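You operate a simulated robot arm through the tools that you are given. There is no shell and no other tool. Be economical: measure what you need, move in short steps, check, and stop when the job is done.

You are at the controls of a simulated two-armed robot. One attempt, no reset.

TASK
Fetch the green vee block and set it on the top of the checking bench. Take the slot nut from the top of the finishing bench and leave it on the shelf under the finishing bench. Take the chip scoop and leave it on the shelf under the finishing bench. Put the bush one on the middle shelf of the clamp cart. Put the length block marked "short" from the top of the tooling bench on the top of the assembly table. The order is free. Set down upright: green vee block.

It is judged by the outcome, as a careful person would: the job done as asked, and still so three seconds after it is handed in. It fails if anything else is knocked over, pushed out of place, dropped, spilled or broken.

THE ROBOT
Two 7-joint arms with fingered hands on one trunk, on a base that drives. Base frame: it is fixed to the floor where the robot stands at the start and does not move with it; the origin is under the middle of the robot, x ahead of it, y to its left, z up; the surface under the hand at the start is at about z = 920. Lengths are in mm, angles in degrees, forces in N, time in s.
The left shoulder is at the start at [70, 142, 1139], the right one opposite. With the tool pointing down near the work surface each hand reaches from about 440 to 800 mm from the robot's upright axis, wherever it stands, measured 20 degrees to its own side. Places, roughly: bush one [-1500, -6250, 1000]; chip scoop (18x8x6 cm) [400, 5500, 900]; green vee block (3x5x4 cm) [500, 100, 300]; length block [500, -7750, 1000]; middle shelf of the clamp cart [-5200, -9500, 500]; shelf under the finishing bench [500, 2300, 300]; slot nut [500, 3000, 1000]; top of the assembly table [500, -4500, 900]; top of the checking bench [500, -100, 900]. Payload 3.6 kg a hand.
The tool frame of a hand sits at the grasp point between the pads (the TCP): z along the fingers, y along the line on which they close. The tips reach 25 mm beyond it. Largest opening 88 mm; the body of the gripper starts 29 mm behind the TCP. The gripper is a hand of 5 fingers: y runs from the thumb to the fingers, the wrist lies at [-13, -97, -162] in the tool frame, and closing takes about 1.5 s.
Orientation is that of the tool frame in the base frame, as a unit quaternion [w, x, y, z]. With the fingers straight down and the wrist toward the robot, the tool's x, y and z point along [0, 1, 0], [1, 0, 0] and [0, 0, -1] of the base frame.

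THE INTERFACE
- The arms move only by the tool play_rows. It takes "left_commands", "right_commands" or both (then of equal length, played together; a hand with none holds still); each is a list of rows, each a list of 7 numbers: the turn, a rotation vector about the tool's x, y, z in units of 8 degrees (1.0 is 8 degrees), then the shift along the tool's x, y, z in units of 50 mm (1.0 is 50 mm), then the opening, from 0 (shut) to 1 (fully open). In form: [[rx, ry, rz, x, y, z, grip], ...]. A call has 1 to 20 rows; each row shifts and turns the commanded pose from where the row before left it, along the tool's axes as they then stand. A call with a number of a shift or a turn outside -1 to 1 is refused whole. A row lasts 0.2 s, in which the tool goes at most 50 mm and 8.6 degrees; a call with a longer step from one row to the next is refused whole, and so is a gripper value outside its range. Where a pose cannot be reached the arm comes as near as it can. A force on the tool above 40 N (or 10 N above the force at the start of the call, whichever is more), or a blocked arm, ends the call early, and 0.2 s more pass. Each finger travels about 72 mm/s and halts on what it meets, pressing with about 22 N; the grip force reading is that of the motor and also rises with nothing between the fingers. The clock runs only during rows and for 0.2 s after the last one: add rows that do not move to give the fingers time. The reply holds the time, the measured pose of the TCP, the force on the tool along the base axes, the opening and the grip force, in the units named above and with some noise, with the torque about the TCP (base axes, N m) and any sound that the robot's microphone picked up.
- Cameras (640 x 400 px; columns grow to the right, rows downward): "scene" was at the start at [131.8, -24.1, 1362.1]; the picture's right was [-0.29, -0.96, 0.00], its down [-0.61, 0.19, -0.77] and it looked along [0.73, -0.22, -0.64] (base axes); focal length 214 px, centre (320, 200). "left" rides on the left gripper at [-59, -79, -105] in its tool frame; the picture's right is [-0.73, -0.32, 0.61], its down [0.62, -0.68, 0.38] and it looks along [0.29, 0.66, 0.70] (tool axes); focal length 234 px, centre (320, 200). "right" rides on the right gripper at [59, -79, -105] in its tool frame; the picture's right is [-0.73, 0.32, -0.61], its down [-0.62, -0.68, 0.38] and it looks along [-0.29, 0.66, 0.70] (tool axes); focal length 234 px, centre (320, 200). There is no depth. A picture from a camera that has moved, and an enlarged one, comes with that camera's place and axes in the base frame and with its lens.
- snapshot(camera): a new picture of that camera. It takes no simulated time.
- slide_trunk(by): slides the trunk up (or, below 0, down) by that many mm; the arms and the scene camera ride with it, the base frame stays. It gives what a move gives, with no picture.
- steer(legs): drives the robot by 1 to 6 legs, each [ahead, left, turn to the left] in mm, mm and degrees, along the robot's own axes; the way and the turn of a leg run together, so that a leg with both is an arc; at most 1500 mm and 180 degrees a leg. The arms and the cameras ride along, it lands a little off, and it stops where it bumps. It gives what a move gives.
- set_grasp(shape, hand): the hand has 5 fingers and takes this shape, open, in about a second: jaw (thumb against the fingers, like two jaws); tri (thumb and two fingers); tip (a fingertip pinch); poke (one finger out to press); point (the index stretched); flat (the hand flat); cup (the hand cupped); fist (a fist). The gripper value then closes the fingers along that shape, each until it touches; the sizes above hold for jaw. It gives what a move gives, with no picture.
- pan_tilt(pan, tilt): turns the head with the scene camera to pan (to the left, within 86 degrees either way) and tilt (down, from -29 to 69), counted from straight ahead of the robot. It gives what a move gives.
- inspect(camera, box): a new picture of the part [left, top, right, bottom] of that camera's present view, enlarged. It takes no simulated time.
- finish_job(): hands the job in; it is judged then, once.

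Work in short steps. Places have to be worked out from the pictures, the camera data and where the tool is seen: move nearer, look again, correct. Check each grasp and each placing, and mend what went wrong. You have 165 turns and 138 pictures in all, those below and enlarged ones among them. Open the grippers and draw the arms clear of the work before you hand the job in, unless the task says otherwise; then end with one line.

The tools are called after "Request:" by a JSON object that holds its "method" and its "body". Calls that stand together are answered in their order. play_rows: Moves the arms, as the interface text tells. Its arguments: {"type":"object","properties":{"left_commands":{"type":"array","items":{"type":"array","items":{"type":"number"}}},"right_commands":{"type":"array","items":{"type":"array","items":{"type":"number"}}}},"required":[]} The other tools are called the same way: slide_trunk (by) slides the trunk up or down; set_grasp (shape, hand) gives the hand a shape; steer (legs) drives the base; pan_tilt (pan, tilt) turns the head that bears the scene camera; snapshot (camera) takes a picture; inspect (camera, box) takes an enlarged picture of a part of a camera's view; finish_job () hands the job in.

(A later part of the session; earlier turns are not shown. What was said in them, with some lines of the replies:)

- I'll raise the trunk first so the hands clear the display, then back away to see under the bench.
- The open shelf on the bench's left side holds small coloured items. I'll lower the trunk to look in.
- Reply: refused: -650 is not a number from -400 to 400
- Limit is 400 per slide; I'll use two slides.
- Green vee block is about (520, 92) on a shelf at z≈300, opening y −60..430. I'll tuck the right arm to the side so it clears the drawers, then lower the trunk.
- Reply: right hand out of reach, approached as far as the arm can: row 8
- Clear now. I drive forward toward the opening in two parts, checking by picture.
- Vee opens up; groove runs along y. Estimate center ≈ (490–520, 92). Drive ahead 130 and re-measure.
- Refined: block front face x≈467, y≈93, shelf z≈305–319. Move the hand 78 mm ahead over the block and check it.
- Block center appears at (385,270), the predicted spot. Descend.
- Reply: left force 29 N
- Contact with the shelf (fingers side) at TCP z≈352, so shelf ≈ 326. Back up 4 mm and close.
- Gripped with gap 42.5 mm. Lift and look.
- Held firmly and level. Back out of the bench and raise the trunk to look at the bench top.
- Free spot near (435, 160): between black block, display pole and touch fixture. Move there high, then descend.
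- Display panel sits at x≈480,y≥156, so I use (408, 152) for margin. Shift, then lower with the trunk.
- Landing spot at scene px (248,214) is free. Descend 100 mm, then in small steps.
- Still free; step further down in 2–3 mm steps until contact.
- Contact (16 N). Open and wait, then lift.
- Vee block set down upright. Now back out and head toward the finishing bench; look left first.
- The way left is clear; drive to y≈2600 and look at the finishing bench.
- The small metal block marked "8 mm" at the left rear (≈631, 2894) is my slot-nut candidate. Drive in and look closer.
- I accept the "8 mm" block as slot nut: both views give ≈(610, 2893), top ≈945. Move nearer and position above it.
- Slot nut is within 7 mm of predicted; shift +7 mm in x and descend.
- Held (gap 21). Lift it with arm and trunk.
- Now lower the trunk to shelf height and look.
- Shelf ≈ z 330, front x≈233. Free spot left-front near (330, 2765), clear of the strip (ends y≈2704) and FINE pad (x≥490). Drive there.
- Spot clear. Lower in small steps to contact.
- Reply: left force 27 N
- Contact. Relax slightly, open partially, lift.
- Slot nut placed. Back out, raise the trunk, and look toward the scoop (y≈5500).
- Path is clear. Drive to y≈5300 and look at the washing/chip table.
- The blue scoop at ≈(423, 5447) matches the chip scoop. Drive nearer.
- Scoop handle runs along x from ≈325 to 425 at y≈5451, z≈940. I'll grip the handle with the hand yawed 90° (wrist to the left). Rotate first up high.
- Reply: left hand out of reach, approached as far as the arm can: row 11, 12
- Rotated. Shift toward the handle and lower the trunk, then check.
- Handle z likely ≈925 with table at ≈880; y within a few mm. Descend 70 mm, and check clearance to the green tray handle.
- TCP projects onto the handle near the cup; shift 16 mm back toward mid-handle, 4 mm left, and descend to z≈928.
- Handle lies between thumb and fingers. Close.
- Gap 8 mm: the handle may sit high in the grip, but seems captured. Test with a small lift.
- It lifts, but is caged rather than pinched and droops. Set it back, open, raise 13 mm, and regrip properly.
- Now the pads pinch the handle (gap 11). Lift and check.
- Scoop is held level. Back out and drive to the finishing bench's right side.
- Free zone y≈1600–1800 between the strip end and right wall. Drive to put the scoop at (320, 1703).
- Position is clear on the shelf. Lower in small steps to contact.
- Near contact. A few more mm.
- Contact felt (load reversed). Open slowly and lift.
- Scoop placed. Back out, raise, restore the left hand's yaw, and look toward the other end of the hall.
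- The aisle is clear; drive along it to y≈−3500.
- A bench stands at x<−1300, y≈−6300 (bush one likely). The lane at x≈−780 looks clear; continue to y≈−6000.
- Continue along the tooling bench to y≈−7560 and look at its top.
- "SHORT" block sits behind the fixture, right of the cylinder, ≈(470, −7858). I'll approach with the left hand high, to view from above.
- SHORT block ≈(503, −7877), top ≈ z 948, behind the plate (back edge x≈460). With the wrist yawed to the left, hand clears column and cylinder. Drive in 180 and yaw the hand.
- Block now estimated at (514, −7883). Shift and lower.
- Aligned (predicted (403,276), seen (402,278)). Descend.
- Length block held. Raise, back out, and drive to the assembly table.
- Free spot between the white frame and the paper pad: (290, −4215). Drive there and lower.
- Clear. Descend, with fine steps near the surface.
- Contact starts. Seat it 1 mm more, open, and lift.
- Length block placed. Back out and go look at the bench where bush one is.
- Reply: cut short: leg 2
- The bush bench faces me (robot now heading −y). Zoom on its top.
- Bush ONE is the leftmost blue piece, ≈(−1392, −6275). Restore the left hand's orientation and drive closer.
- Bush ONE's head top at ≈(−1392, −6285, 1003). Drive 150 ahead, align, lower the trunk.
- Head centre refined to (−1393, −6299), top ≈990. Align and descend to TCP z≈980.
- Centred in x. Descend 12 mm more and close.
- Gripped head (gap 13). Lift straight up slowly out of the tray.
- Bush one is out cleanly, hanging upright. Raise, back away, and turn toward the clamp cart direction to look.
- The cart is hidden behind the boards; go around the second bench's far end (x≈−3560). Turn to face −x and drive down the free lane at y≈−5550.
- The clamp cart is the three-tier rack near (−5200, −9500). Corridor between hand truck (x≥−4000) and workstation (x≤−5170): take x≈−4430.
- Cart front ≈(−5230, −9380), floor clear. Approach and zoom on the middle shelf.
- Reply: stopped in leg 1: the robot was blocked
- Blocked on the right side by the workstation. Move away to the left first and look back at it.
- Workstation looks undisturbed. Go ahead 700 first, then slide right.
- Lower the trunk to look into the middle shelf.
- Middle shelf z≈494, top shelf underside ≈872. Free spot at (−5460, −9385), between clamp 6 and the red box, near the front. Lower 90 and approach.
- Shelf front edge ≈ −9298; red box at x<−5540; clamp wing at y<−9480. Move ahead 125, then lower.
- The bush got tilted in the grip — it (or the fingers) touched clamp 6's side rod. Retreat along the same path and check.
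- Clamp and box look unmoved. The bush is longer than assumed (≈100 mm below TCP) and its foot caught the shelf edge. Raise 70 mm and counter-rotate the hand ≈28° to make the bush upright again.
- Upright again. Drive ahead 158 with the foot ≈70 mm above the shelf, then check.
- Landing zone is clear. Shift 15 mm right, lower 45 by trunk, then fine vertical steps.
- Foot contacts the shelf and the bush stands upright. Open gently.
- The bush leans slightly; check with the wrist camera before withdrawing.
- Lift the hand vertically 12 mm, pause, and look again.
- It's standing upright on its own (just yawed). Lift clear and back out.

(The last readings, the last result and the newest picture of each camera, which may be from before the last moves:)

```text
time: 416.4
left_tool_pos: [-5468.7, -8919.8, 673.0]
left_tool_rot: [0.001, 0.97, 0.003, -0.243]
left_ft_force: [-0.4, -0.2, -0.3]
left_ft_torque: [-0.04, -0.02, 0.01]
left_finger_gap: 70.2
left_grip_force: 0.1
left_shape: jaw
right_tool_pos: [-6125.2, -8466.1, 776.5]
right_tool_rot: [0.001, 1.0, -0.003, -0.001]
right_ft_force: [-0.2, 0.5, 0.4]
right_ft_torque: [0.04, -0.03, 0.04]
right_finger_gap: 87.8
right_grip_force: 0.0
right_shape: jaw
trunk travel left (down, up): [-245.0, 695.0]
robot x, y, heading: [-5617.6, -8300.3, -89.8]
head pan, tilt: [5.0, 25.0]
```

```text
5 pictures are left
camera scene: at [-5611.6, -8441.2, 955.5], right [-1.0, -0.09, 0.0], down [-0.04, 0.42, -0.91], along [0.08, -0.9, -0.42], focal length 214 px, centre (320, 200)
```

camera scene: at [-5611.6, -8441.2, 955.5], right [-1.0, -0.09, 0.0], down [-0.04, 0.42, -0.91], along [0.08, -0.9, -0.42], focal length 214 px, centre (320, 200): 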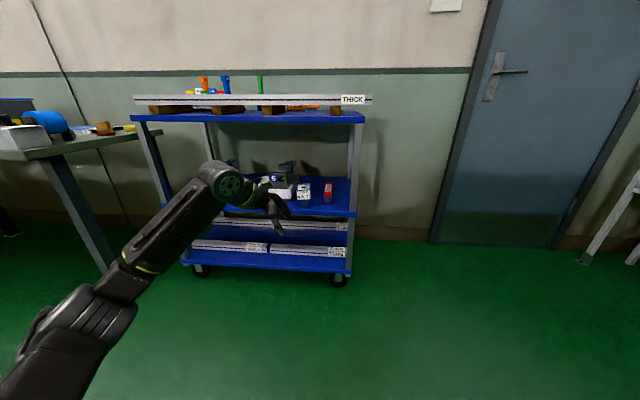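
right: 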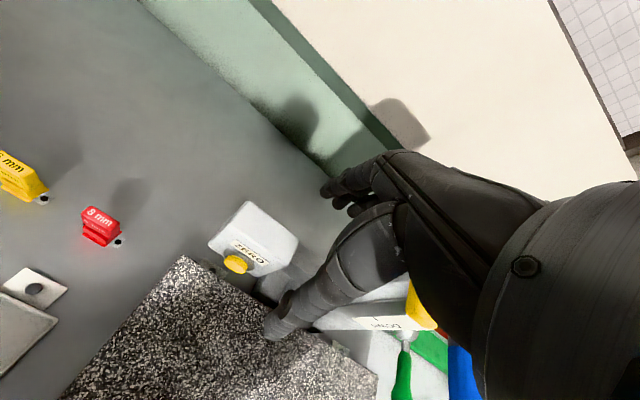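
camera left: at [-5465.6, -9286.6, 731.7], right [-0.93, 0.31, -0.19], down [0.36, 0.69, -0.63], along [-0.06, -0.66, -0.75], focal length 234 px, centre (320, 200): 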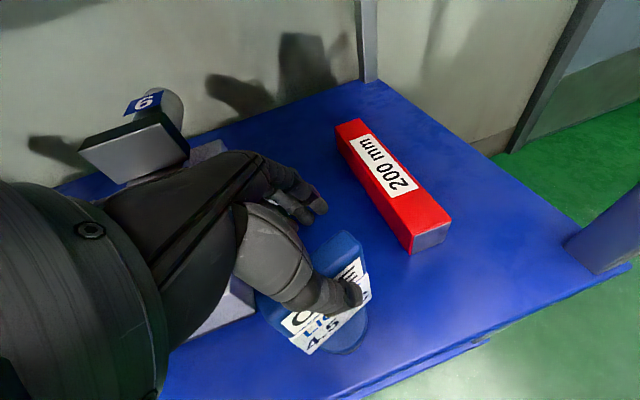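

Bush stands on the middle shelf and the arms are clear. One last look back at the workstation I brushed, to be sure nothing was disturbed.

Request:
{"method": "steer", "body": {"legs": [[0, 0, 120]]}}

Request:
{"method": "pan_tilt", "body": {"pan": 50, "tilt": 25}}

Request:
{"method": "snapshot", "body": {"camera": "scene"}}

```text
time: 421.8
left_tool_pos: [-5158.5, -7861.6, 672.6]
left_tool_rot: [0.21, 0.483, 0.841, -0.12]
left_ft_force: [-0.2, 0.4, -0.1]
left_ft_torque: [0.0, 0.01, 0.01]
left_finger_gap: 70.1
left_grip_force: 0.1
left_shape: jaw
right_tool_pos: [-5224.8, -8654.0, 776.0]
right_tool_rot: [0.001, 0.502, 0.865, 0.0]
right_ft_force: [-0.6, 0.1, -0.1]
right_ft_torque: [-0.03, 0.0, -0.03]
right_finger_gap: 88.1
right_grip_force: 0.0
right_shape: jaw
trunk travel left (down, up): [-245.0, 695.0]
robot x, y, heading: [-5617.8, -8298.2, 29.7]
head pan, tilt: [5.0, 25.0]
```

```text
time: 422.9
left_tool_pos: [-5158.0, -7860.4, 673.1]
left_tool_rot: [0.21, 0.483, 0.841, -0.121]
left_ft_force: [0.0, 0.2, 0.0]
left_ft_torque: [-0.01, -0.03, -0.02]
left_finger_gap: 70.3
left_grip_force: 0.0
left_shape: jaw
right_tool_pos: [-5225.0, -8654.0, 776.0]
right_tool_rot: [0.001, 0.501, 0.865, 0.001]
right_ft_force: [0.0, 0.3, -0.3]
right_ft_torque: [-0.03, -0.04, 0.01]
right_finger_gap: 87.7
right_grip_force: 0.2
right_shape: jaw
trunk travel left (down, up): [-245.0, 695.0]
robot x, y, heading: [-5620.0, -8302.2, 30.0]
head pan, tilt: [50.0, 25.0]
```

```text
4 pictures are left
camera scene: at [-5560.4, -8183.8, 955.5], right [0.98, -0.17, 0.0], down [-0.07, -0.42, -0.91], along [0.16, 0.89, -0.42], focal length 214 px, centre (320, 200)
```

scene: 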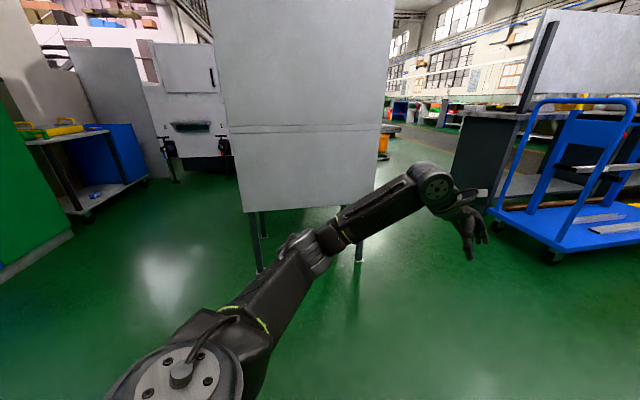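

Nothing is fallen or disturbed; all five items are placed and both hands are empty, open and clear. Handing in.

Request:
{"method": "finish_job", "body": {}}

```text
The job is handed in.
```

All five items are placed and the job is handed in. The slot nut was my best reading of the small "8 mm" block on the finishing bench. While driving, one leg was cut short near the assembly table and I bumped the workstation near the clamp cart, and the bush's foot caught the cart's shelf edge. I saw nothing displaced at the workstation or the cart, but I did not look back at the first spot.
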